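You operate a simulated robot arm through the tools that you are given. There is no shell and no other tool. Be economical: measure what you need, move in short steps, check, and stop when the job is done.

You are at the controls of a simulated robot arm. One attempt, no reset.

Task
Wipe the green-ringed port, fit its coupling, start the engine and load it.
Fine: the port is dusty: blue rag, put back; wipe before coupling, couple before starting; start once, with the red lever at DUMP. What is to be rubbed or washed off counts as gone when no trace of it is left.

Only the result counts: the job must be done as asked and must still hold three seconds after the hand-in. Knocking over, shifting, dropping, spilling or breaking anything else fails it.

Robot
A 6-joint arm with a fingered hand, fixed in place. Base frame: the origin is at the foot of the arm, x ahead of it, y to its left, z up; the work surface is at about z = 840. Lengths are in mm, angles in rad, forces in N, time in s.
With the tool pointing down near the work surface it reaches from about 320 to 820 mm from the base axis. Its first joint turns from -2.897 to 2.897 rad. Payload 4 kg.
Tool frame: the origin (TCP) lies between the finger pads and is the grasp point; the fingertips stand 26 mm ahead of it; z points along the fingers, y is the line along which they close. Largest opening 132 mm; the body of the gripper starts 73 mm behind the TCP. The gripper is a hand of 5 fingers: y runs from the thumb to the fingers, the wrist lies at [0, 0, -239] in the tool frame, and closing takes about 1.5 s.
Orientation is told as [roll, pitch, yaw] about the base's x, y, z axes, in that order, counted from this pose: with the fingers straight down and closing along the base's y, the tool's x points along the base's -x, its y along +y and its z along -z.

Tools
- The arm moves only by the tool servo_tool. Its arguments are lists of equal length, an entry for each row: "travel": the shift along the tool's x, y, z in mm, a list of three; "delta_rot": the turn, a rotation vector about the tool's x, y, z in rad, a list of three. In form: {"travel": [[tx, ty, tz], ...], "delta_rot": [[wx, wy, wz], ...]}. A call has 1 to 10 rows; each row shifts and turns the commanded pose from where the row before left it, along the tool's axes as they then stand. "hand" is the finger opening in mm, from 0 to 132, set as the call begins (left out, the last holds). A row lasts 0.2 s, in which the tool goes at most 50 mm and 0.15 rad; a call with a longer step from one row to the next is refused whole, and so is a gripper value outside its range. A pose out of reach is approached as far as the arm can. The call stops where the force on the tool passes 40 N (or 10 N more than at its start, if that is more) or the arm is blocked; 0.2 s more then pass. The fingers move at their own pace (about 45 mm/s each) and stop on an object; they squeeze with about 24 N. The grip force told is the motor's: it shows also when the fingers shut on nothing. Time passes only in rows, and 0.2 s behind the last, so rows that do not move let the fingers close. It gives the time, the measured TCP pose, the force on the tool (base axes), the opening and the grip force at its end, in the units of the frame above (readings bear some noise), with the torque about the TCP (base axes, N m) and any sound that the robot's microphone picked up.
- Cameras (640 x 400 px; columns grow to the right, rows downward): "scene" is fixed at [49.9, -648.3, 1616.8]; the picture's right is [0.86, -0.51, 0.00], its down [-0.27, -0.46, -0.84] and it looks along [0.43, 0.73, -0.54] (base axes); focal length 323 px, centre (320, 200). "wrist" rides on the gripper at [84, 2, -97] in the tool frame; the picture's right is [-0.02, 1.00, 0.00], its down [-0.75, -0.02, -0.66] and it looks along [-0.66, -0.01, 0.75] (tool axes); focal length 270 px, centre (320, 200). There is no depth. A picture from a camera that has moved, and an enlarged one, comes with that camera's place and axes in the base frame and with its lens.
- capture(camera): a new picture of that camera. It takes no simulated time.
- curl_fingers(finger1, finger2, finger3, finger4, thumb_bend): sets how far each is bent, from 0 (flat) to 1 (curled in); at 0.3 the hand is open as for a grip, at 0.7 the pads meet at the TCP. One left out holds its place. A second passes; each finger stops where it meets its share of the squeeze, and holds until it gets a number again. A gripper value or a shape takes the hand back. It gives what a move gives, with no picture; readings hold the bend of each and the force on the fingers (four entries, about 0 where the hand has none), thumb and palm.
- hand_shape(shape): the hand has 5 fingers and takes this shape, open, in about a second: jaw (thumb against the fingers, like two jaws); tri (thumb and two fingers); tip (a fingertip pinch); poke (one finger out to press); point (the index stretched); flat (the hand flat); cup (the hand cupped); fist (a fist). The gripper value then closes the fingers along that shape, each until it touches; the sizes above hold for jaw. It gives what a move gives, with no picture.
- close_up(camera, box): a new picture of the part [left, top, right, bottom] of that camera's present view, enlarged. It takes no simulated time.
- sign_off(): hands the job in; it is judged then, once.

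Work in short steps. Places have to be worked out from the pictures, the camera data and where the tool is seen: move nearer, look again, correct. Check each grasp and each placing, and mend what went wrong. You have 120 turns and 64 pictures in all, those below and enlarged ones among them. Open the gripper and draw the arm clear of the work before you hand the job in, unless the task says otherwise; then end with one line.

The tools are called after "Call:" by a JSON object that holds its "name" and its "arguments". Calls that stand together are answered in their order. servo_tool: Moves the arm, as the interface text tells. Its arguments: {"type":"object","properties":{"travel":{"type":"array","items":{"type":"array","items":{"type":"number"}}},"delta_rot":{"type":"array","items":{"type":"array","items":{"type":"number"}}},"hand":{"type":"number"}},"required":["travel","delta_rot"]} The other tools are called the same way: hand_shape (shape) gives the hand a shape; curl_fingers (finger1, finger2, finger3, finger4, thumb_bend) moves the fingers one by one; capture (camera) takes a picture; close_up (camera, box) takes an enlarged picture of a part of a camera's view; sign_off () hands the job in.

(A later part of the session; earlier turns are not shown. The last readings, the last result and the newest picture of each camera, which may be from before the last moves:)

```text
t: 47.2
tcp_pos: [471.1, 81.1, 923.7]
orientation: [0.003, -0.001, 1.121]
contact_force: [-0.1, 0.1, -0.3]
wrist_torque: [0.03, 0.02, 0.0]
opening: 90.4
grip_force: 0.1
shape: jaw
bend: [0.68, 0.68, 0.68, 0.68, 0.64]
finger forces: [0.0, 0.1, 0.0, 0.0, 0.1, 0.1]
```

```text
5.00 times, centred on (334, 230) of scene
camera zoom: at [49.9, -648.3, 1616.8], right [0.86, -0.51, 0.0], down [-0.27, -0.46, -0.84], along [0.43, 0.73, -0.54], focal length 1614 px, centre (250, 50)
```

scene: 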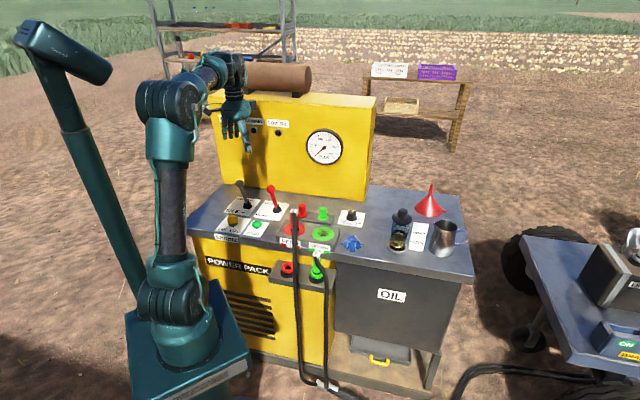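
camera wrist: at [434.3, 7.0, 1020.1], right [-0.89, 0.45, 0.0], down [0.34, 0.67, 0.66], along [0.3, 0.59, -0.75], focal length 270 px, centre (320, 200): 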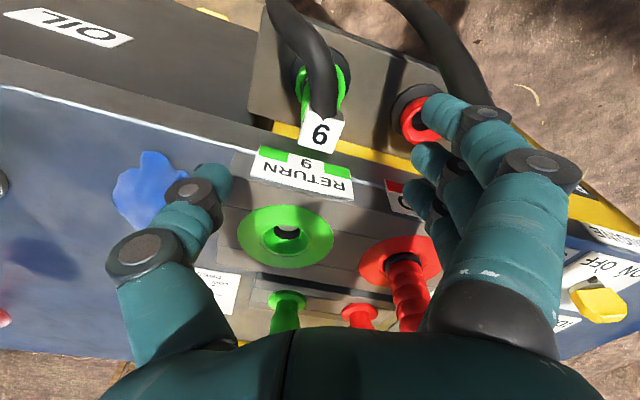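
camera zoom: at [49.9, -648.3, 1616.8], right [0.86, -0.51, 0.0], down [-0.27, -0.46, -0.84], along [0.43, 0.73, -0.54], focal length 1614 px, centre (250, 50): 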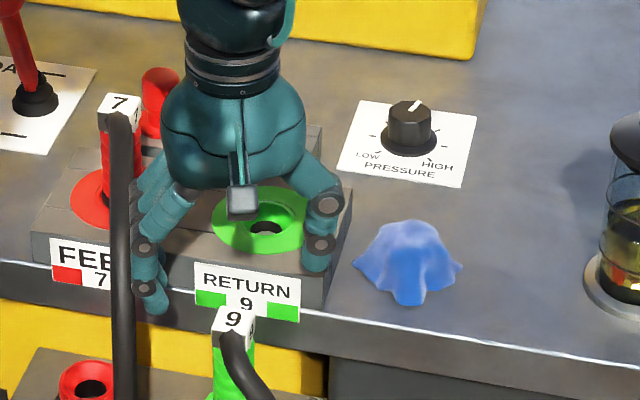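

From this closer view the coupling axis is at about (471.5,84.5) and the table edge at n ≈ 414, leaving roughly 7 mm of finger clearance. I'll narrow to 70 mm and descend halfway, then check.

Call:
{"name": "servo_tool", "arguments": {"travel": [[1, 2, 0], [0, 0, 0], [0, 0, 0], [0, 0, 15], [0, 0, 15], [0, 0, 15], [0, 0, 15]], "delta_rot": [[0, 0, 0], [0, 0, 0], [0, 0, 0], [0, 0, 0], [0, 0, 0], [0, 0, 0], [0, 0, 0]], "hand": 70}}

Call:
{"name": "capture", "arguments": {"camera": "wrist"}}

Call:
{"name": "close_up", "arguments": {"camera": "scene", "box": [280, 210, 376, 270]}}

```text
t: 48.8
tcp_pos: [467.9, 82.5, 864.6]
orientation: [0.001, 0.001, 1.12]
contact_force: [-0.1, 0.4, 0.2]
wrist_torque: [0.0, -0.01, 0.0]
opening: 70.9
grip_force: 0.0
shape: jaw
bend: [0.72, 0.72, 0.72, 0.72, 0.7]
finger forces: [0.0, 0.0, 0.0, 0.1, 0.1, 0.1]
```

```text
30 pictures are left
camera wrist: at [430.3, 7.3, 961.7], right [-0.89, 0.45, 0.0], down [0.34, 0.67, 0.66], along [0.3, 0.59, -0.75], focal length 270 px, centre (320, 200)
```

wrist: 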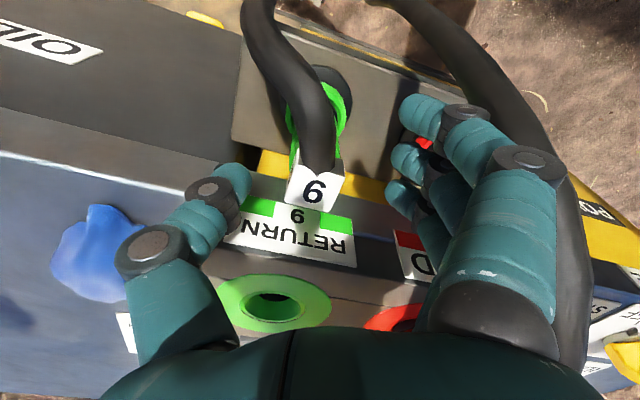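

```text
6.67 times, centred on (328, 240) of scene
camera zoom: at [49.9, -648.3, 1616.8], right [0.86, -0.51, 0.0], down [-0.27, -0.46, -0.84], along [0.43, 0.73, -0.54], focal length 2153 px, centre (267, -67)
```

zoom: 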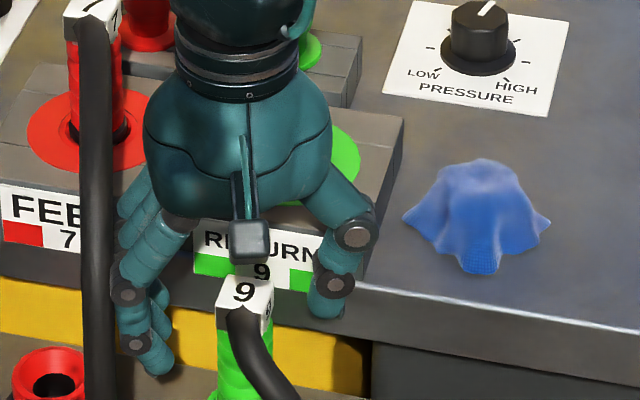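

The axis is confirmed at (471.6,84) and the fingers straddle it in front of the table edge. I'm going down 40 mm more in small rows.

Call:
{"name": "servo_tool", "arguments": {"travel": [[0, 0, 10], [0, 0, 10], [0, 0, 10], [0, 0, 9]], "delta_rot": [[0, 0, 0], [0, 0, 0], [0, 0, 0], [0, 0, 0]]}}

Call:
{"name": "capture", "arguments": {"camera": "wrist"}}

Call:
{"name": "close_up", "arguments": {"camera": "scene", "box": [280, 210, 376, 270]}}

```text
t: 49.8
tcp_pos: [469.0, 82.4, 825.9]
orientation: [0.001, 0.0, 1.12]
contact_force: [0.4, -0.5, -0.5]
wrist_torque: [-0.02, 0.0, -0.01]
opening: 70.9
grip_force: 0.0
shape: jaw
bend: [0.72, 0.72, 0.72, 0.72, 0.7]
finger forces: [0.1, 0.0, 0.1, 0.0, 0.1, 0.0]
```

```text
28 pictures are left
camera wrist: at [431.3, 6.6, 921.8], right [-0.89, 0.45, 0.0], down [0.34, 0.67, 0.66], along [0.3, 0.59, -0.75], focal length 270 px, centre (320, 200)
```

wrist: 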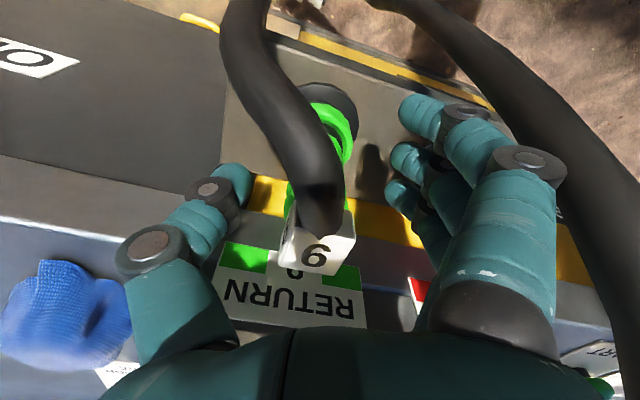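

```text
6.67 times, centred on (328, 240) of scene
camera zoom: at [49.9, -648.3, 1616.8], right [0.86, -0.51, 0.0], down [-0.27, -0.46, -0.84], along [0.43, 0.73, -0.54], focal length 2153 px, centre (267, -67)
```

zoom: 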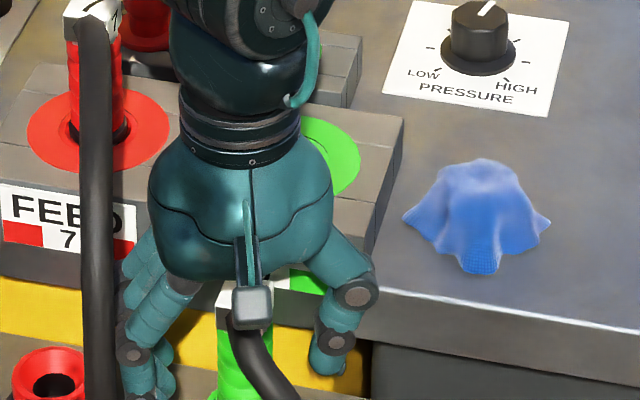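

The TCP is level with the coupling body. Closing the hand.

Call:
{"name": "servo_tool", "arguments": {"travel": [[0, 0, 0], [0, 0, 0], [0, 0, 0], [0, 0, 0], [0, 0, 0], [0, 0, 0], [0, 0, 0]], "delta_rot": [[0, 0, 0], [0, 0, 0], [0, 0, 0], [0, 0, 0], [0, 0, 0], [0, 0, 0], [0, 0, 0]], "hand": 0}}

Call:
{"name": "capture", "arguments": {"camera": "wrist"}}

```text
t: 51.4
tcp_pos: [468.6, 81.0, 826.2]
orientation: [0.001, 0.0, 1.119]
contact_force: [-2.0, -0.1, 0.8]
wrist_torque: [-0.03, 0.07, 0.06]
opening: 11.5
grip_force: 24.1
shape: jaw
bend: [0.66, 0.71, 0.72, 0.64, 0.71]
finger forces: [0.0, 9.7, 9.7, 1.8, 18.5, 0.0]
```

```text
26 pictures are left
camera wrist: at [431.3, 6.6, 922.0], right [-0.89, 0.45, 0.0], down [0.34, 0.67, 0.66], along [0.3, 0.59, -0.75], focal length 270 px, centre (320, 200)
```

wrist: 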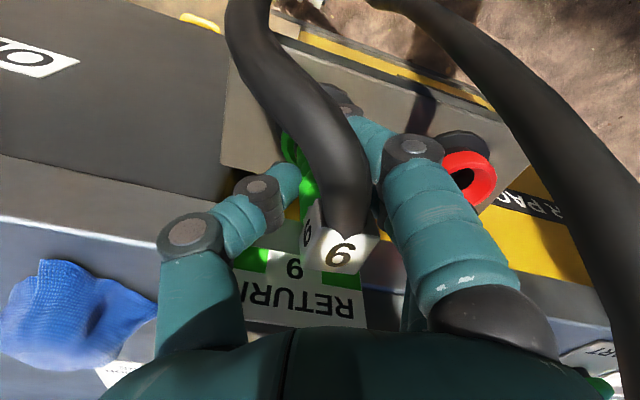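

The grip holds on fingers 2–4 and the thumb. I'm lifting straight up slowly.

Call:
{"name": "servo_tool", "arguments": {"travel": [[0, 0, -10], [0, 0, -10], [0, 0, -10], [0, 0, -15], [0, 0, -15], [0, 0, -20], [0, 0, -20], [0, 0, -20], [0, 0, -20], [0, 0, -10]], "delta_rot": [[0, 0, 0], [0, 0, 0], [0, 0, 0], [0, 0, 0], [0, 0, 0], [0, 0, 0], [0, 0, 0], [0, 0, 0], [0, 0, 0], [0, 0, 0]]}}

Call:
{"name": "capture", "arguments": {"camera": "wrist"}}

Call:
{"name": "close_up", "arguments": {"camera": "scene", "box": [260, 170, 388, 250]}}

```text
t: 53.6
tcp_pos: [467.4, 80.9, 976.2]
orientation: [0.0, 0.0, 1.121]
contact_force: [-0.5, 0.1, -2.1]
wrist_torque: [0.0, -0.03, 0.01]
opening: 10.8
grip_force: 24.2
shape: jaw
bend: [0.66, 0.71, 0.72, 0.66, 0.71]
finger forces: [0.0, 9.7, 9.9, 0.1, 17.6, 0.0]
```

```text
25 pictures are left
camera wrist: at [431.0, 5.7, 1072.0], right [-0.89, 0.45, 0.0], down [0.34, 0.67, 0.66], along [0.3, 0.59, -0.75], focal length 270 px, centre (320, 200)
```

wrist: 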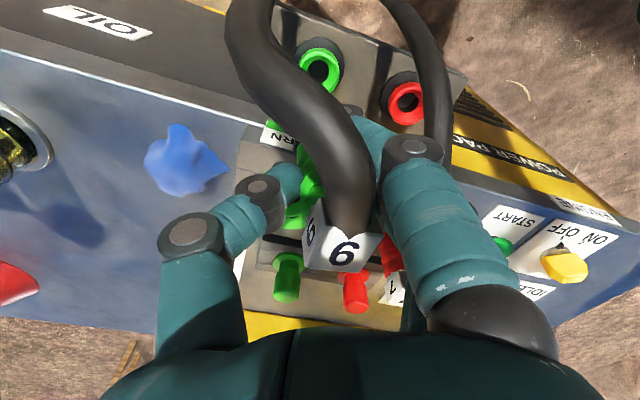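

```text
5.00 times, centred on (324, 210) of scene
camera zoom: at [49.9, -648.3, 1616.8], right [0.86, -0.51, 0.0], down [-0.27, -0.46, -0.84], along [0.43, 0.73, -0.54], focal length 1614 px, centre (300, 150)
```

zoom: 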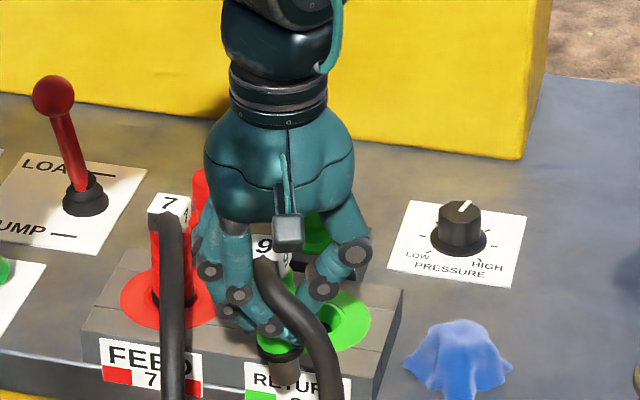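

The coupling is free and looks slightly tilted. I'll zoom in to measure its axis and tip.

Call:
{"name": "close_up", "arguments": {"camera": "scene", "box": [298, 205, 346, 250]}}

Call:
{"name": "close_up", "arguments": {"camera": "wrist", "box": [220, 100, 420, 300]}}

```text
8.89 times, centred on (322, 228) of scene
camera zoom: at [49.9, -648.3, 1616.8], right [0.86, -0.51, 0.0], down [-0.27, -0.46, -0.84], along [0.43, 0.73, -0.54], focal length 2870 px, centre (302, -44)
```

zoom: 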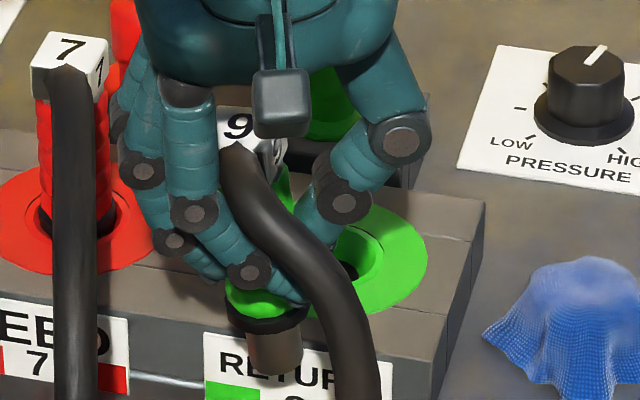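

```text
2.00 times, centred on (320, 200) of wrist
camera zoom: at [431.0, 5.7, 1072.0], right [-0.89, 0.45, 0.0], down [0.34, 0.67, 0.66], along [0.3, 0.59, -0.75], focal length 541 px, centre (320, 200)
```

zoom: 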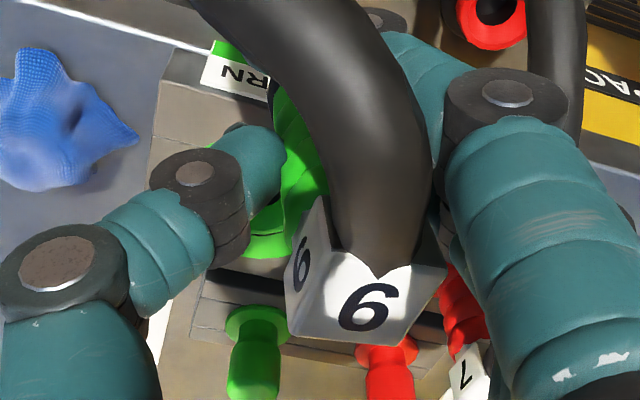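

The tip hangs about 5° towards the right relative to its top. I'll raise 15 mm, tilt the tool back by 0.09 about its x axis, and carry the coupling over the port.

Call:
{"name": "servo_tool", "arguments": {"travel": [[0, 0, -15], [0, 0, 0], [-17.5, -7.7, -0.7], [-17.5, -7.7, -0.7], [-17.5, -7.7, -0.7], [-17.5, -7.7, -0.7], [-17.5, -7.7, -0.7]], "delta_rot": [[0, 0, 0], [-0.09, 0, 0], [0, 0, 0], [0, 0, 0], [0, 0, 0], [0, 0, 0], [0, 0, 0]]}}

Call:
{"name": "close_up", "arguments": {"camera": "scene", "box": [290, 190, 354, 250]}}

Call:
{"name": "close_up", "arguments": {"camera": "wrist", "box": [220, 50, 470, 300]}}

```text
t: 55.2
tcp_pos: [540.3, 143.1, 989.3]
orientation: [0.091, 0.002, 1.122]
contact_force: [0.5, 0.1, -2.0]
wrist_torque: [-0.06, 0.01, -0.02]
opening: 10.7
grip_force: 23.6
shape: jaw
bend: [0.66, 0.71, 0.72, 0.66, 0.71]
finger forces: [0.1, 9.8, 10.0, 0.0, 17.6, 0.0]
```

```text
6.67 times, centred on (322, 220) of scene
camera zoom: at [49.9, -648.3, 1616.8], right [0.86, -0.51, 0.0], down [-0.27, -0.46, -0.84], along [0.43, 0.73, -0.54], focal length 2153 px, centre (307, 67)
```

zoom: 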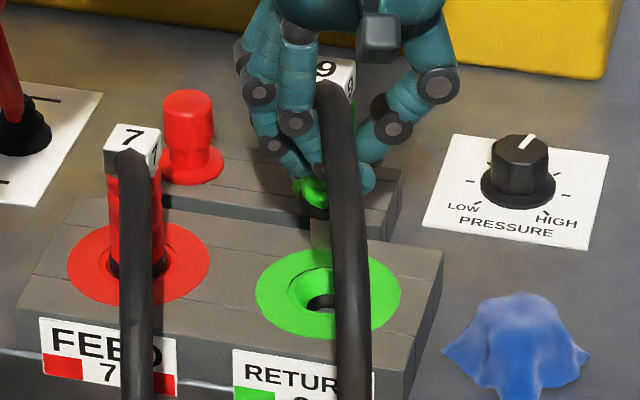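

```text
1.60 times, centred on (345, 175) of wrist
camera zoom: at [510.8, 64.8, 1084.9], right [-0.89, 0.45, 0.09], down [0.4, 0.65, 0.65], along [0.24, 0.62, -0.75], focal length 432 px, centre (280, 240)
```

zoom: 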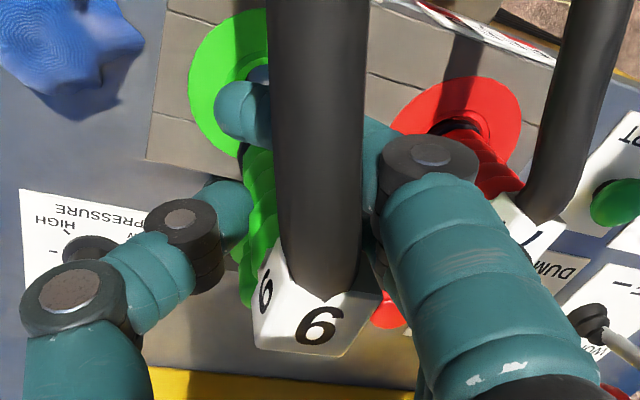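

The label top projects to (537,152), within about 2 mm of the port axis, and the coupling now looks vertical. I'm lowering 25 mm and rechecking the tip.

Call:
{"name": "servo_tool", "arguments": {"travel": [[0, -0.9, 9.96], [0, -0.9, 9.96], [0, -0.4, 5]], "delta_rot": [[0, 0, 0], [0, 0, 0], [0, 0, 0]]}}

Call:
{"name": "close_up", "arguments": {"camera": "scene", "box": [298, 195, 346, 240]}}

```text
t: 56.0
tcp_pos: [542.1, 143.1, 965.1]
orientation: [0.091, 0.001, 1.121]
contact_force: [1.3, -0.3, -2.3]
wrist_torque: [-0.03, 0.0, -0.01]
opening: 10.9
grip_force: 24.3
shape: jaw
bend: [0.66, 0.71, 0.72, 0.66, 0.71]
finger forces: [0.0, 9.8, 10.1, 0.0, 17.7, 0.0]
```

```text
8.89 times, centred on (322, 218) of scene
camera zoom: at [49.9, -648.3, 1616.8], right [0.86, -0.51, 0.0], down [-0.27, -0.46, -0.84], along [0.43, 0.73, -0.54], focal length 2870 px, centre (302, 44)
```

zoom: 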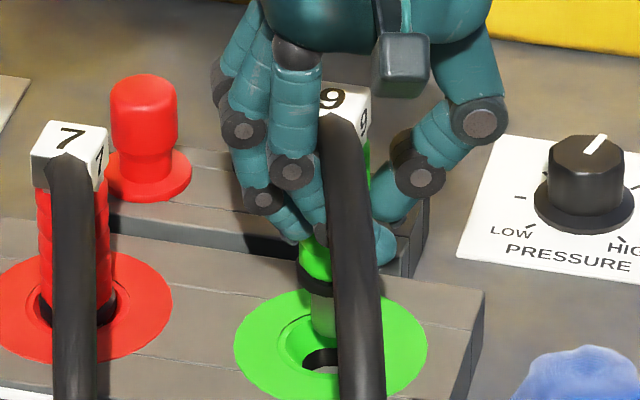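

The tip is inside the funnel's rim, about 2 mm to the right. I'm nudging left 2 mm and lowering in small steps while watching the force.

Call:
{"name": "servo_tool", "arguments": {"travel": [[0, 2, 0], [0, -0.45, 5], [0, -0.45, 5], [0, -0.45, 5]], "delta_rot": [[0, 0, 0], [0, 0, 0], [0, 0, 0], [0, 0, 0]]}}

Call:
{"name": "close_up", "arguments": {"camera": "scene", "box": [298, 200, 346, 245]}}

```text
t: 57.0
tcp_pos: [539.8, 143.2, 950.7]
orientation: [0.09, -0.002, 1.121]
contact_force: [-0.2, 0.0, -2.3]
wrist_torque: [-0.02, -0.04, 0.0]
opening: 10.7
grip_force: 23.8
shape: jaw
bend: [0.66, 0.71, 0.72, 0.66, 0.71]
finger forces: [0.0, 9.8, 10.1, 0.0, 17.6, 0.0]
```

```text
8.89 times, centred on (322, 222) of scene
camera zoom: at [49.9, -648.3, 1616.8], right [0.86, -0.51, 0.0], down [-0.27, -0.46, -0.84], along [0.43, 0.73, -0.54], focal length 2870 px, centre (302, 0)
```

zoom: 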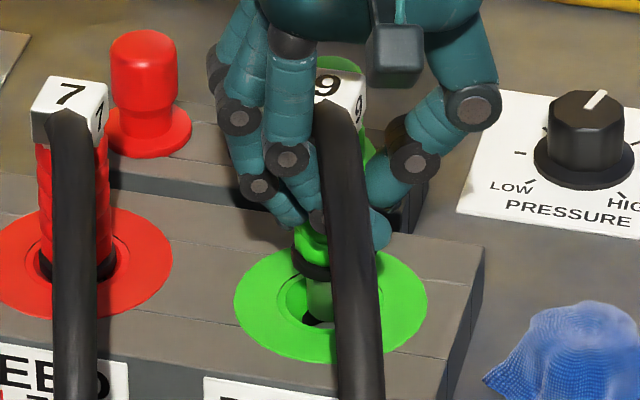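

The tip is in the funnel with no contact force. By comparison with coupling 7 there's about 22 mm to go, so I'm continuing down.

Call:
{"name": "servo_tool", "arguments": {"travel": [[0, -0.36, 4], [0, -0.36, 4], [0, -0.36, 4]], "delta_rot": [[0, 0, 0], [0, 0, 0], [0, 0, 0]]}}

```text
t: 57.8
tcp_pos: [539.2, 143.1, 937.2]
orientation: [0.09, 0.001, 1.121]
contact_force: [0.3, 0.9, -1.1]
wrist_torque: [0.01, 0.01, -0.05]
opening: 10.9
grip_force: 23.9
shape: jaw
bend: [0.66, 0.71, 0.72, 0.66, 0.71]
finger forces: [0.0, 9.8, 10.2, 0.0, 17.6, 0.0]
```

Call:
{"name": "servo_tool", "arguments": {"travel": [[0, -0.27, 3], [0, -0.27, 3], [0, -0.27, 3]], "delta_rot": [[0, 0, 0], [0, 0, 0], [0, 0, 0]]}}

Call:
{"name": "close_up", "arguments": {"camera": "scene", "box": [298, 200, 346, 245]}}

```text
t: 58.6
tcp_pos: [539.8, 141.7, 929.8]
orientation: [0.092, 0.001, 1.12]
contact_force: [-0.2, -0.9, 3.6]
wrist_torque: [0.03, 0.05, -0.02]
opening: 11.4
grip_force: 23.3
shape: jaw
bend: [0.66, 0.71, 0.72, 0.66, 0.71]
finger forces: [0.0, 10.3, 10.5, 0.0, 18.5, 0.0]
```

```text
8.89 times, centred on (322, 222) of scene
camera zoom: at [49.9, -648.3, 1616.8], right [0.86, -0.51, 0.0], down [-0.27, -0.46, -0.84], along [0.43, 0.73, -0.54], focal length 2870 px, centre (302, 0)
```

zoom: 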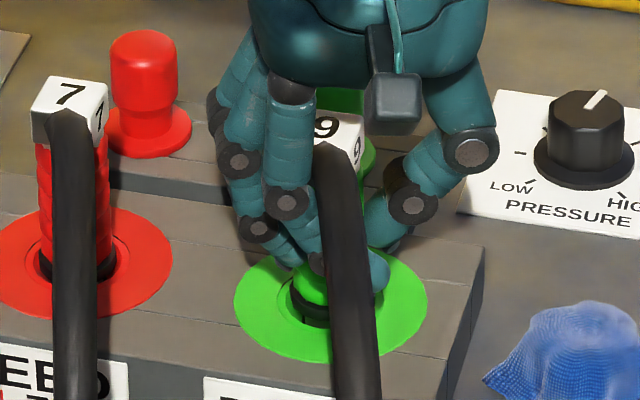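

Force is beginning to rise and the height nearly matches coupling 7. I'm pushing to seat it.

Call:
{"name": "servo_tool", "arguments": {"travel": [[0, -0.2, 2], [0, -0.2, 2], [0, -0.2, 2]], "delta_rot": [[0, 0, 0], [0, 0, 0], [0, 0, 0]]}}

```text
t: 59.4
tcp_pos: [540.2, 144.0, 925.3]
orientation: [0.088, 0.0, 1.123]
contact_force: [1.0, -1.4, 9.3]
wrist_torque: [-0.03, 0.14, 0.01]
opening: 11.0
grip_force: 24.1
shape: jaw
bend: [0.66, 0.71, 0.72, 0.66, 0.71]
finger forces: [0.1, 11.1, 10.2, 0.1, 19.7, 0.1]
```

Call:
{"name": "servo_tool", "arguments": {"travel": [[0, -0.2, 2], [0, -0.2, 2], [0, -0.2, 2], [0, 0, 0]], "delta_rot": [[0, 0, 0], [0, 0, 0], [0, 0, 0], [0, 0, 0]]}}

Call:
{"name": "close_up", "arguments": {"camera": "scene", "box": [298, 200, 346, 245]}}

```text
t: 60.2
tcp_pos: [541.3, 143.7, 922.8]
orientation: [0.084, -0.005, 1.118]
contact_force: [-0.2, -4.0, 16.3]
wrist_torque: [0.0, 0.19, 0.08]
opening: 13.3
grip_force: 24.1
shape: jaw
bend: [0.66, 0.71, 0.72, 0.66, 0.73]
finger forces: [0.0, 15.3, 12.0, 0.1, 21.3, 0.1]
stopped in row 4: the force on the tool passed its limit at 42 N (the readings are from after the stop); the commanded pose is now the measured one
```

```text
8.89 times, centred on (322, 222) of scene
camera zoom: at [49.9, -648.3, 1616.8], right [0.86, -0.51, 0.0], down [-0.27, -0.46, -0.84], along [0.43, 0.73, -0.54], focal length 2870 px, centre (302, 0)
```

zoom: 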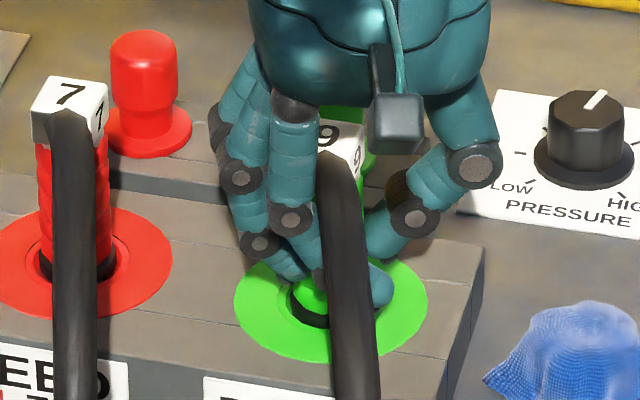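

It hit a hard stop (42 N) at the same height as coupling 7, so it's seated. I'm releasing and checking before lifting.

Call:
{"name": "servo_tool", "arguments": {"travel": [[0, 0, 0], [0, 0, 0], [0, 0, 0], [0, 0, 0], [0, 0, 0]], "delta_rot": [[0, 0, 0], [0, 0, 0], [0, 0, 0], [0, 0, 0], [0, 0, 0]], "hand": 75}}

Call:
{"name": "servo_tool", "arguments": {"travel": [[0, -0.9, -10], [0, -1.8, -20], [0, -1.8, -20], [0, -3.6, -40], [0, -3.6, -40], [0, -3.6, -40]], "delta_rot": [[0, 0, 0], [0, 0, 0], [0, 0, 0], [0, 0, 0], [0, 0, 0], [0, 0, 0]]}}

Call:
{"name": "close_up", "arguments": {"camera": "scene", "box": [282, 190, 362, 240]}}

Call:
{"name": "capture", "arguments": {"camera": "wrist"}}

```text
t: 61.4
tcp_pos: [540.9, 142.4, 920.8]
orientation: [0.085, -0.003, 1.12]
contact_force: [-0.6, 0.3, 0.1]
wrist_torque: [0.01, 0.01, -0.01]
opening: 74.5
grip_force: 0.1
shape: jaw
bend: [0.72, 0.72, 0.72, 0.72, 0.7]
finger forces: [0.0, 0.1, 0.1, 0.0, 0.0, 0.0]
```

```text
t: 62.8
tcp_pos: [567.7, 130.9, 1088.7]
orientation: [0.088, -0.004, 1.121]
contact_force: [-0.9, 0.0, 0.1]
wrist_torque: [0.01, 0.0, 0.02]
opening: 74.6
grip_force: 0.0
shape: jaw
bend: [0.72, 0.72, 0.72, 0.72, 0.7]
finger forces: [0.1, 0.0, 0.1, 0.0, 0.1, 0.0]
```

```text
8.00 times, centred on (322, 215) of scene
camera zoom: at [49.9, -648.3, 1616.8], right [0.86, -0.51, 0.0], down [-0.27, -0.46, -0.84], along [0.43, 0.73, -0.54], focal length 2583 px, centre (304, 80)
```

zoom: 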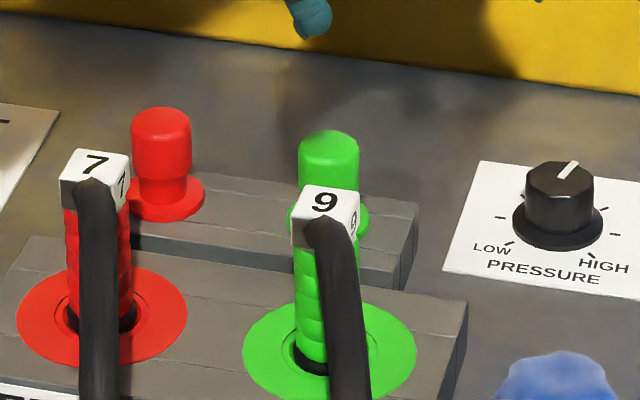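

```text
14 pictures are left
camera wrist: at [538.7, 52.5, 1184.4], right [-0.89, 0.45, 0.09], down [0.39, 0.64, 0.66], along [0.24, 0.62, -0.75], focal length 270 px, centre (320, 200)
```

wrist: 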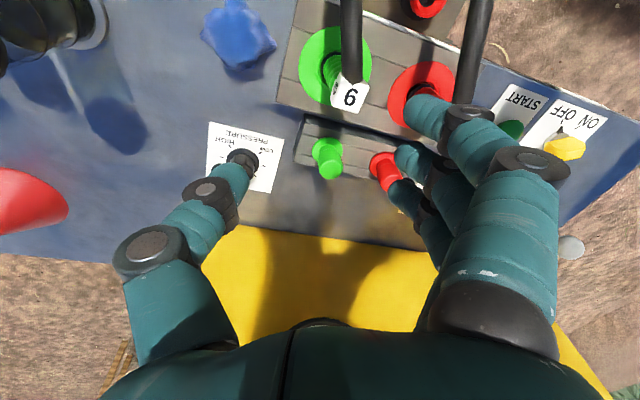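

Coupling 9 stands upright and seated like 7. Next I check the state of the ENGINE ON/OFF knob.

Call:
{"name": "close_up", "arguments": {"camera": "wrist", "box": [480, 80, 640, 180]}}

```text
4.00 times, centred on (560, 130) of wrist
camera zoom: at [538.7, 52.5, 1184.4], right [-0.89, 0.45, 0.09], down [0.39, 0.64, 0.66], along [0.24, 0.62, -0.75], focal length 1081 px, centre (-640, 480)
```

zoom: 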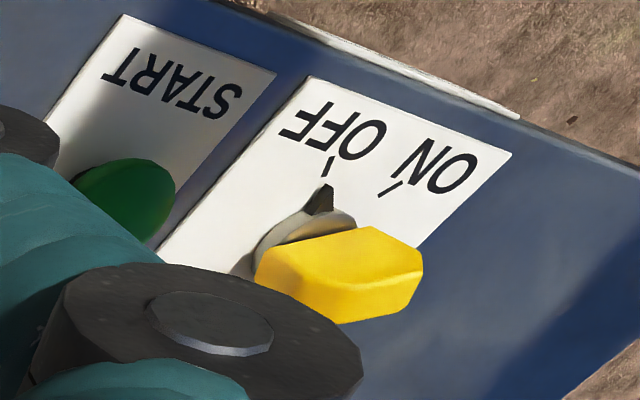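

The key's pointer is at OFF, so it has to be turned about 66° clockwise to ON. Its axis is at about (282,412), with the flat yellow bow lying across the pointer direction. I'm undoing the tilt, flying over at height, and yawing to 2.81 so the jaws close across the bow's thickness.

Call:
{"name": "servo_tool", "arguments": {"travel": [[0, 0, 0], [-14.2, 42.2, 3], [-14.2, 42.2, 3], [-14.2, 42.2, 3], [-14.2, 42.2, 3], [-14.2, 42.2, 3], [-14.2, 42.2, 3], [-14.2, 42.2, 3], [-14.2, 42.2, 3], [-14.2, 42.2, 3]], "delta_rot": [[0.089, 0, 0], [0, 0, 0], [0, 0, 0], [0, 0, 0], [0, 0, 0], [0, 0, 0], [0, 0, 0], [0, 0, 0], [0, 0, 0], [0, 0, 0]]}}

Call:
{"name": "servo_tool", "arguments": {"travel": [[0, 0, 0], [0, 0, 0], [0, 0, 0], [0, 0, 0], [0, 0, 0], [0, 0, 0], [0, 0, 0], [0, 0, 0], [0, 0, 0], [0, 0, 0]], "delta_rot": [[0, 0, -0.149], [0, 0, -0.149], [0, 0, -0.149], [0, 0, -0.149], [0, 0, -0.149], [0, 0, -0.149], [0, 0, -0.149], [0, 0, -0.149], [0, 0, -0.149], [0, 0, -0.149]]}}

Call:
{"name": "servo_tool", "arguments": {"travel": [[0, 0, 0], [0, 0, 0], [0, 0, 30], [0, 0, 20]], "delta_rot": [[0, 0, -0.1], [0, 0, -0.1], [0, 0, 0], [0, 0, 0]]}}

Call:
{"name": "capture", "arguments": {"camera": "wrist"}}

```text
t: 65.0
tcp_pos: [280.1, 410.2, 1061.4]
orientation: [-0.003, -0.004, 1.12]
contact_force: [0.3, 0.1, 0.6]
wrist_torque: [0.0, 0.02, -0.04]
opening: 74.1
grip_force: 0.1
shape: jaw
bend: [0.72, 0.72, 0.72, 0.72, 0.7]
finger forces: [0.2, 0.1, 0.1, 0.0, 0.0, 0.1]
```

```text
t: 67.2
tcp_pos: [253.1, 435.7, 1075.9]
orientation: [0.005, -0.042, 2.58]
contact_force: [0.0, 0.1, -0.4]
wrist_torque: [0.0, 0.01, 0.01]
opening: 74.7
grip_force: 0.0
shape: jaw
bend: [0.72, 0.72, 0.72, 0.72, 0.7]
finger forces: [0.0, 0.1, 0.0, 0.0, 0.0, 0.0]
out of reach, approached as far as the arm can: row 10
```

```text
t: 68.2
tcp_pos: [196.3, 487.5, 1079.3]
orientation: [0.004, -0.062, 2.768]
contact_force: [0.5, 0.2, 0.4]
wrist_torque: [-0.02, 0.02, 0.01]
opening: 74.5
grip_force: 0.1
shape: jaw
bend: [0.72, 0.72, 0.72, 0.72, 0.7]
finger forces: [0.1, 0.1, 0.0, 0.0, 0.0, 0.1]
out of reach, approached as far as the arm can: row 1, 2, 3, 4
```

```text
12 pictures are left
camera wrist: at [280.9, 454.5, 1168.9], right [-0.38, -0.92, 0.0], down [-0.65, 0.28, 0.7], along [-0.65, 0.27, -0.71], focal length 270 px, centre (320, 200)
```

wrist: 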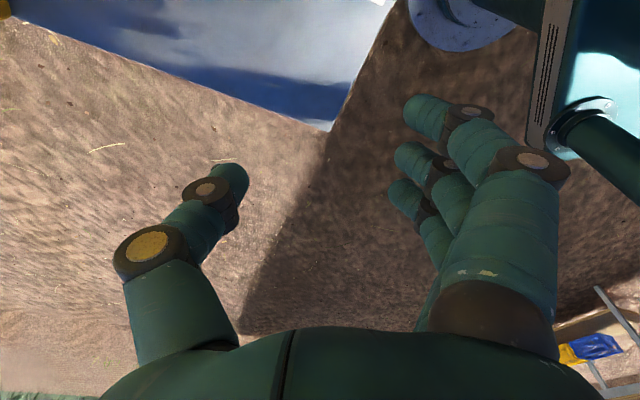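

The wrist limit is reached on that side, so I'll take the opposite orientation, yaw −0.33. I'm raising and turning back.

Call:
{"name": "servo_tool", "arguments": {"travel": [[0, 0, -25], [0, 0, -25], [0, 0, 0], [0, 0, 0], [0, 0, 0], [0, 0, 0], [0, 0, 0], [0, 0, 0], [0, 0, 0], [0, 0, 0]], "delta_rot": [[0, 0, 0.15], [0, 0, 0.15], [0, 0, 0.15], [0, 0, 0.15], [0, 0, 0.15], [0, 0, 0.15], [0, 0, 0.15], [0, 0, 0.15], [0, 0, 0.15], [0, 0, 0.15]]}}

Call:
{"name": "servo_tool", "arguments": {"travel": [[0, 0, 0], [0, 0, 0], [0, 0, 0], [0, 0, 0], [0, 0, 0], [0, 0, 0], [0, 0, 0], [0, 0, 0], [0, 0, 0], [0, 0, 0]], "delta_rot": [[0, 0, 0.15], [0, 0, 0.15], [0, 0, 0.15], [0, 0, 0.15], [0, 0, 0.15], [0, 0, 0.15], [0, 0, 0.15], [0, 0, 0.15], [0, 0, 0.15], [0, 0, 0.15]]}}

```text
t: 70.4
tcp_pos: [198.3, 486.1, 1128.8]
orientation: [0.041, -0.005, 1.276]
contact_force: [0.0, -0.2, 0.0]
wrist_torque: [0.01, -0.02, 0.01]
opening: 74.4
grip_force: 0.3
shape: jaw
bend: [0.72, 0.72, 0.72, 0.72, 0.7]
finger forces: [0.0, 0.1, 0.0, 0.1, 0.0, 0.0]
```

```text
t: 72.6
tcp_pos: [199.0, 487.1, 1128.7]
orientation: [0.01, 0.04, -0.22]
contact_force: [0.1, 0.1, -0.3]
wrist_torque: [-0.02, 0.04, 0.01]
opening: 74.2
grip_force: 0.1
shape: jaw
bend: [0.72, 0.72, 0.72, 0.72, 0.7]
finger forces: [0.1, 0.1, 0.0, 0.0, 0.0, 0.1]
```

I'm levelling the tool, setting yaw −0.33, and moving back over the key at z ≈ 1000.

Call:
{"name": "servo_tool", "arguments": {"travel": [[0, 0, 0], [-25.7, -11, 0], [-25.7, -11, 0], [-25.7, -11, 0], [-25.7, -11, 0], [0, 0, 40], [0, 0, 40], [0, 0, 40]], "delta_rot": [[0.01, -0.04, 0.11], [0, 0, 0], [0, 0, 0], [0, 0, 0], [0, 0, 0], [0, 0, 0], [0, 0, 0], [0, 0, 0]], "hand": 80}}

Call:
{"name": "capture", "arguments": {"camera": "wrist"}}

```text
t: 74.4
tcp_pos: [282.2, 412.8, 1008.3]
orientation: [-0.003, 0.002, -0.329]
contact_force: [0.6, 0.2, 0.0]
wrist_torque: [0.05, 0.01, 0.0]
opening: 79.4
grip_force: 0.1
shape: jaw
bend: [0.71, 0.71, 0.71, 0.71, 0.69]
finger forces: [0.1, 0.1, 0.1, 0.0, 0.1, 0.1]
```

```text
11 pictures are left
camera wrist: at [203.1, 442.6, 1105.0], right [0.34, 0.94, 0.0], down [0.71, -0.26, 0.66], along [0.62, -0.23, -0.75], focal length 270 px, centre (320, 200)
```

wrist: 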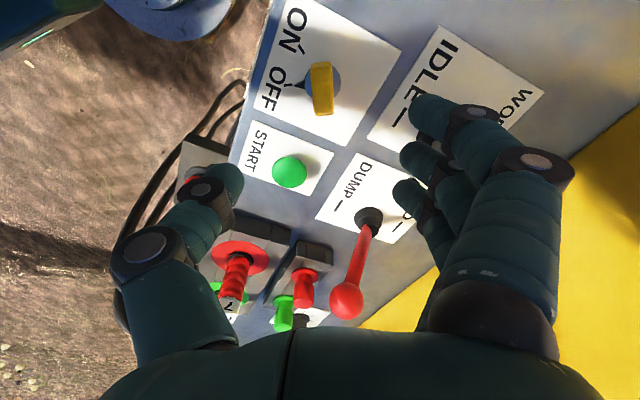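

The view is aligned: the bow's long axis lies along tool x and its axis is at about (283,413), under the TCP. I'm narrowing to 55 mm and descending to z ≈ 885.

Call:
{"name": "servo_tool", "arguments": {"travel": [[-0.5, 0, 0], [0, 0, 25], [0, 0, 25], [0, 0, 25], [0, 0, 20], [0, 0, 15], [0, 0, 12]], "delta_rot": [[0, 0, 0], [0, 0, 0], [0, 0, 0], [0, 0, 0], [0, 0, 0], [0, 0, 0], [0, 0, 0]], "hand": 55}}

Call:
{"name": "close_up", "arguments": {"camera": "scene", "box": [190, 150, 318, 230]}}

```text
t: 76.0
tcp_pos: [282.2, 410.2, 885.4]
orientation: [-0.003, 0.001, -0.328]
contact_force: [-0.3, -0.8, 0.0]
wrist_torque: [0.03, -0.02, 0.02]
opening: 55.8
grip_force: 0.0
shape: jaw
bend: [0.73, 0.73, 0.73, 0.73, 0.7]
finger forces: [0.1, 0.1, 0.0, 0.1, 0.1, 0.0]
```

```text
5.00 times, centred on (254, 190) of scene
camera zoom: at [49.9, -648.3, 1616.8], right [0.86, -0.51, 0.0], down [-0.27, -0.46, -0.84], along [0.43, 0.73, -0.54], focal length 1614 px, centre (650, 250)
```

zoom: 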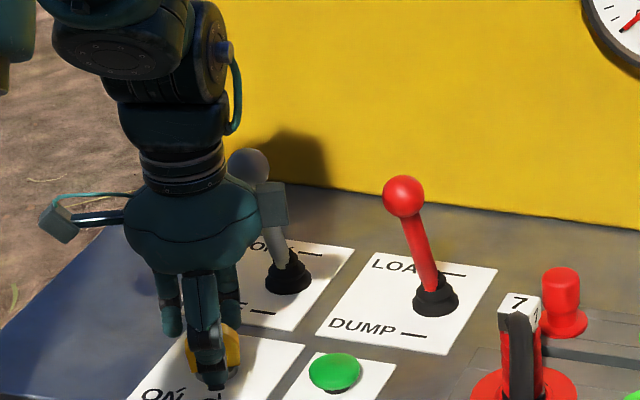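

The thumb and fingers straddle the bow. Lowering 3 mm and closing.

Call:
{"name": "servo_tool", "arguments": {"travel": [[0, 1, 3], [0, 0, 0], [0, 0, 0], [0, 0, 0], [0, 0, 0], [0, 0, 0]], "delta_rot": [[0, 0, 0], [0, 0, 0], [0, 0, 0], [0, 0, 0], [0, 0, 0], [0, 0, 0]], "hand": 0}}

```text
t: 77.4
tcp_pos: [281.6, 412.4, 882.4]
orientation: [-0.005, 0.001, -0.328]
contact_force: [-1.7, -8.7, -1.1]
wrist_torque: [-0.05, 0.02, -0.02]
opening: 4.6
grip_force: 24.2
shape: jaw
bend: [0.66, 0.72, 0.72, 0.66, 0.7]
finger forces: [0.0, 6.4, 6.3, 0.0, 20.6, 0.1]
```

The bow is gripped by fingers 2, 3 and the thumb. Turning clockwise from above by about 66°, in two parts.

Call:
{"name": "servo_tool", "arguments": {"travel": [[0, 0, 0], [0, 0, 0], [0, 0, 0], [0, 0, 0], [0, 0, 0], [0, 0, 0]], "delta_rot": [[0, 0, 0.1], [0, 0, 0.1], [0, 0, 0.1], [0, 0, 0.1], [0, 0, 0.1], [0, 0, 0.1]]}}

Call:
{"name": "servo_tool", "arguments": {"travel": [[0, 0, 0], [0, 0, 0], [0, 0, 0], [0, 0, 0], [0, 0, 0], [0, 0, 0]], "delta_rot": [[0, 0, 0.1], [0, 0, 0.1], [0, 0, 0.1], [0, 0, 0.1], [0, 0, 0.1], [0, 0, 0.08]]}}

```text
t: 78.8
tcp_pos: [280.5, 412.7, 884.0]
orientation: [-0.004, -0.002, -0.93]
contact_force: [-11.1, -10.3, -1.2]
wrist_torque: [-0.15, 0.19, 0.03]
opening: 4.8
grip_force: 24.0
shape: jaw
bend: [0.66, 0.72, 0.72, 0.66, 0.7]
finger forces: [0.1, 5.0, 5.0, 0.1, 26.1, 0.0]
```

```text
t: 80.2
tcp_pos: [282.5, 412.7, 883.9]
orientation: [-0.004, -0.004, -1.51]
contact_force: [-20.0, -8.1, 3.1]
wrist_torque: [-0.13, 0.38, 0.36]
opening: 5.1
grip_force: 23.9
shape: jaw
bend: [0.66, 0.72, 0.72, 0.66, 0.7]
finger forces: [0.1, 3.6, 7.0, 0.0, 32.0, 0.0]
```

The torque is rising, as at an end stop. I'm opening, lifting and looking.

Call:
{"name": "servo_tool", "arguments": {"travel": [[0, 0, 0], [0, 0, 0], [0, 0, 0], [0, 0, 0], [0, 0, -20], [0, 0, -40], [0, 0, -40], [0, 0, -40]], "delta_rot": [[0, 0, 0], [0, 0, 0], [0, 0, 0], [0, 0, 0], [0, 0, 0], [0, 0, 0], [0, 0, 0], [0, 0, 0]], "hand": 60}}

Call:
{"name": "capture", "arguments": {"camera": "wrist"}}

```text
t: 82.0
tcp_pos: [282.4, 412.0, 1023.2]
orientation: [-0.004, -0.003, -1.508]
contact_force: [-0.4, -0.9, 0.0]
wrist_torque: [0.0, 0.02, 0.01]
opening: 59.4
grip_force: 0.0
shape: jaw
bend: [0.73, 0.73, 0.73, 0.73, 0.7]
finger forces: [0.0, 0.1, 0.1, 0.0, 0.0, 0.0]
```

```text
9 pictures are left
camera wrist: at [280.2, 497.7, 1119.2], right [1.0, 0.04, 0.0], down [0.03, -0.75, 0.66], along [0.03, -0.66, -0.75], focal length 270 px, centre (320, 200)
```

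wrist: 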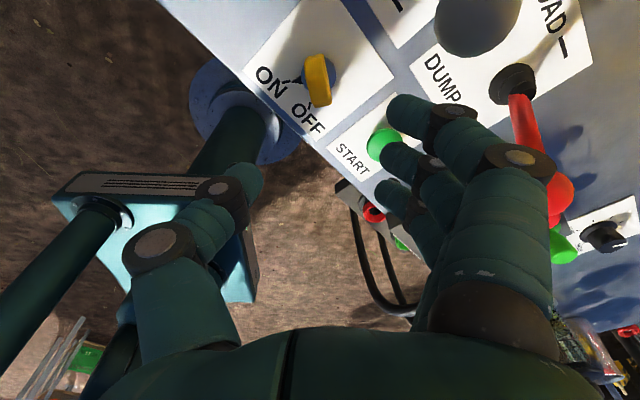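

The pointer is now at ON. START back-projects to (357,350). I'll close the hand and yaw to −0.25, which keeps the palm clear of the red lever, then hover over START.

Call:
{"name": "servo_tool", "arguments": {"travel": [[0, 0, 0], [0, 0, 0], [0, 0, 0], [0, 0, 0], [0, 0, 0], [0, 0, 0], [0, 0, 0], [0, 0, 0], [0, 0, 0]], "delta_rot": [[0, 0, -0.14], [0, 0, -0.14], [0, 0, -0.14], [0, 0, -0.14], [0, 0, -0.14], [0, 0, -0.14], [0, 0, -0.14], [0, 0, -0.14], [0, 0, -0.14]], "hand": 0}}

Call:
{"name": "servo_tool", "arguments": {"travel": [[-29.5, -14.2, 0], [-29.5, -14.2, 0], [-29.5, -14.2, 0], [0, 0, 40], [0, 0, 40], [0, 0, 20]], "delta_rot": [[0, 0, 0], [0, 0, 0], [0, 0, 0], [0, 0, 0], [0, 0, 0], [0, 0, 0]]}}

Call:
{"name": "close_up", "arguments": {"camera": "scene", "box": [206, 150, 334, 250]}}

```text
t: 84.0
tcp_pos: [283.1, 411.5, 1024.3]
orientation: [-0.003, 0.001, -0.247]
contact_force: [-0.3, -1.1, -1.5]
wrist_torque: [0.0, -0.01, -0.03]
opening: 0.0
grip_force: 24.1
shape: jaw
bend: [0.66, 0.6, 0.6, 0.66, 0.66]
finger forces: [0.0, 0.0, 0.0, 0.0, 0.0, 0.1]
```

```text
t: 85.4
tcp_pos: [360.6, 348.2, 921.8]
orientation: [-0.003, 0.0, -0.249]
contact_force: [-0.1, 0.4, -0.3]
wrist_torque: [-0.01, -0.01, -0.01]
opening: 0.0
grip_force: 23.4
shape: jaw
bend: [0.66, 0.6, 0.6, 0.66, 0.66]
finger forces: [0.0, 0.0, 0.0, 0.1, 0.1, 0.0]
```

```text
4.00 times, centred on (270, 200) of scene
camera zoom: at [49.9, -648.3, 1616.8], right [0.86, -0.51, 0.0], down [-0.27, -0.46, -0.84], along [0.43, 0.73, -0.54], focal length 1292 px, centre (520, 200)
```

zoom: 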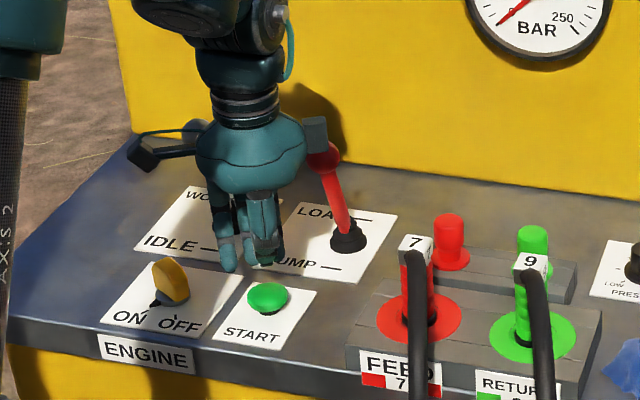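

The fingertips project right above START. I'm correcting by about 4 mm and descending to just above the button.

Call:
{"name": "servo_tool", "arguments": {"travel": [[3.9, 0.8, 8], [0, 0, 8], [0, 0, 8], [0, 0, 6]], "delta_rot": [[0, 0, 0], [0, 0, 0], [0, 0, 0], [0, 0, 0]]}}

Call:
{"name": "servo_tool", "arguments": {"travel": [[0, 0, 3], [0, 0, 3], [0, 0, 3]], "delta_rot": [[0, 0, 0], [0, 0, 0], [0, 0, 0]]}}

```text
t: 86.4
tcp_pos: [354.2, 350.7, 892.8]
orientation: [-0.002, -0.001, -0.249]
contact_force: [0.0, 0.0, 1.5]
wrist_torque: [-0.02, -0.06, -0.03]
opening: 0.0
grip_force: 23.9
shape: jaw
bend: [0.66, 0.6, 0.6, 0.66, 0.66]
finger forces: [0.0, 0.0, 0.1, 0.0, 0.1, 0.0]
```

```text
t: 87.2
tcp_pos: [354.9, 352.1, 885.6]
orientation: [0.0, 0.0, -0.249]
contact_force: [-1.3, 5.1, 27.4]
wrist_torque: [0.21, 0.0, -0.01]
opening: 0.0
grip_force: 24.0
shape: jaw
bend: [0.66, 0.63, 0.63, 0.66, 0.66]
finger forces: [0.0, 0.0, 0.1, 0.1, 0.0, 0.1]
heard: click
```

A click. I'll hold briefly to listen for the engine.

Call:
{"name": "servo_tool", "arguments": {"travel": [[0, 0, 0], [0, 0, 0], [0, 0, 0], [0, 0, 0]], "delta_rot": [[0, 0, 0], [0, 0, 0], [0, 0, 0], [0, 0, 0]]}}

Call:
{"name": "close_up", "arguments": {"camera": "scene", "box": [200, 100, 360, 200]}}

```text
t: 88.0
tcp_pos: [354.1, 351.6, 886.0]
orientation: [-0.001, -0.001, -0.249]
contact_force: [-3.9, -1.8, 14.4]
wrist_torque: [-0.02, 0.09, -0.02]
opening: 0.0
grip_force: 24.3
shape: jaw
bend: [0.66, 0.63, 0.63, 0.66, 0.66]
finger forces: [0.1, 0.0, 0.0, 0.0, 0.0, 0.0]
stopped in row 4: the force on the tool passed its limit at 41 N (the readings are from after the stop); the commanded pose is now the measured one
```

```text
4.00 times, centred on (280, 150) of scene
camera zoom: at [49.9, -648.3, 1616.8], right [0.86, -0.51, 0.0], down [-0.27, -0.46, -0.84], along [0.43, 0.73, -0.54], focal length 1292 px, centre (480, 400)
```

zoom: 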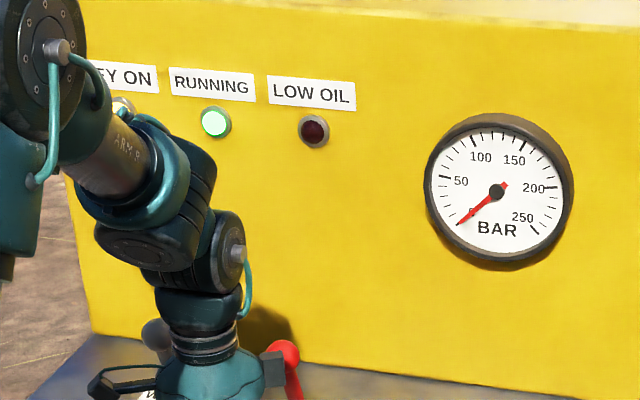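

RUNNING is lit, LOW OIL is off, and the red lever is still at DUMP. I'll lift off START, yaw to −0.75 with the hand closed, and come to the front side of the red lever's ball.

Call:
{"name": "servo_tool", "arguments": {"travel": [[0, 0, -30], [0, 0, -45], [0, 0, -45], [0, 0, 0], [0, 0, 0], [0, 0, 0], [0, 0, 0], [-19, 10.5, 0], [-18.5, 10.8, 0], [0, 0, 22]], "delta_rot": [[0, 0, 0], [0, 0, 0], [0, 0, 0], [0, 0, 0.125], [0, 0, 0.125], [0, 0, 0.125], [0, 0, 0.125], [0, 0, 0], [0, 0, 0], [0, 0, 0]]}}

Call:
{"name": "capture", "arguments": {"camera": "wrist"}}

```text
t: 90.2
tcp_pos: [396.7, 340.5, 983.0]
orientation: [0.0, 0.0, -0.75]
contact_force: [-0.3, 0.2, 0.6]
wrist_torque: [-0.01, -0.02, -0.02]
opening: 0.0
grip_force: 23.9
shape: jaw
bend: [0.66, 0.61, 0.61, 0.66, 0.66]
finger forces: [0.0, 0.1, 0.0, 0.0, 0.0, 0.1]
```

```text
6 pictures are left
camera wrist: at [336.5, 400.9, 1078.8], right [0.7, 0.72, 0.0], down [0.54, -0.52, 0.66], along [0.47, -0.46, -0.75], focal length 270 px, centre (320, 200)
```

wrist: 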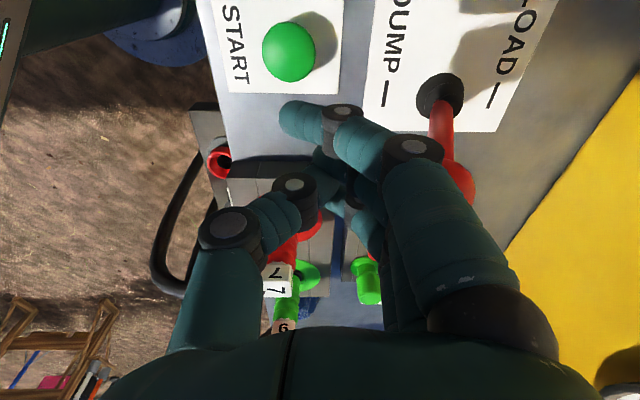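

The ball is right ahead of the fingers, at about (435,389,980). I'm pushing along +y (towards LOAD) in small rows.

Call:
{"name": "servo_tool", "arguments": {"travel": [[0, 10, 0], [0, 10, 0], [0, 10, 0], [0, 10, 0], [0, 10, 0], [0, 10, 0], [0, 10, 0], [0, 10, 0]], "delta_rot": [[0, 0, 0], [0, 0, 0], [0, 0, 0], [0, 0, 0], [0, 0, 0], [0, 0, 0], [0, 0, 0], [0, 0, 0]]}}

Call:
{"name": "close_up", "arguments": {"camera": "scene", "box": [200, 110, 360, 220]}}

```text
t: 92.0
tcp_pos: [449.8, 401.4, 982.1]
orientation: [-0.001, -0.001, -0.748]
contact_force: [0.4, 0.4, -0.2]
wrist_torque: [0.01, 0.02, -0.01]
opening: 0.1
grip_force: 23.7
shape: jaw
bend: [0.66, 0.61, 0.6, 0.66, 0.66]
finger forces: [0.1, 0.0, 0.0, 0.0, 0.0, 0.0]
```

```text
3.64 times, centred on (280, 165) of scene
camera zoom: at [49.9, -648.3, 1616.8], right [0.86, -0.51, 0.0], down [-0.27, -0.46, -0.84], along [0.43, 0.73, -0.54], focal length 1174 px, centre (466, 327)
```

zoom: 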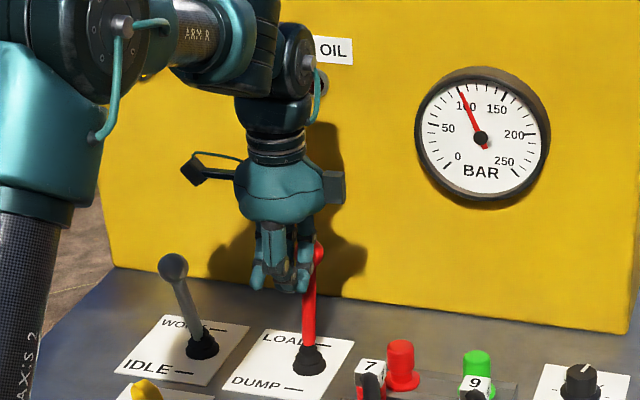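

The gauge shows about 100 bar and the lever has gone past upright. I'm pushing on gently to make sure it reaches the LOAD stop.

Call:
{"name": "servo_tool", "arguments": {"travel": [[0, 5, 0], [0, 5, 0], [0, 5, 0], [0, 5, 0], [0, 5, 0]], "delta_rot": [[0, 0, 0], [0, 0, 0], [0, 0, 0], [0, 0, 0], [0, 0, 0]]}}

```text
t: 93.2
tcp_pos: [467.5, 419.0, 983.4]
orientation: [-0.001, 0.0, -0.748]
contact_force: [-5.8, -7.9, 2.6]
wrist_torque: [0.04, -0.08, -0.12]
opening: 0.1
grip_force: 23.7
shape: jaw
bend: [0.66, 0.61, 0.6, 0.66, 0.66]
finger forces: [0.0, 0.0, 10.4, 0.0, 0.0, 0.0]
```

Call:
{"name": "servo_tool", "arguments": {"travel": [[0, 3, 0], [0, 3, 0]], "delta_rot": [[0, 0, 0], [0, 0, 0]]}}

```text
t: 93.8
tcp_pos: [470.7, 422.0, 983.6]
orientation: [-0.003, 0.001, -0.749]
contact_force: [-13.9, -21.2, 4.6]
wrist_torque: [0.05, -0.09, -0.36]
opening: 0.0
grip_force: 24.0
shape: jaw
bend: [0.66, 0.61, 0.58, 0.66, 0.66]
finger forces: [0.0, 0.0, 24.1, 0.1, 0.0, 0.0]
```

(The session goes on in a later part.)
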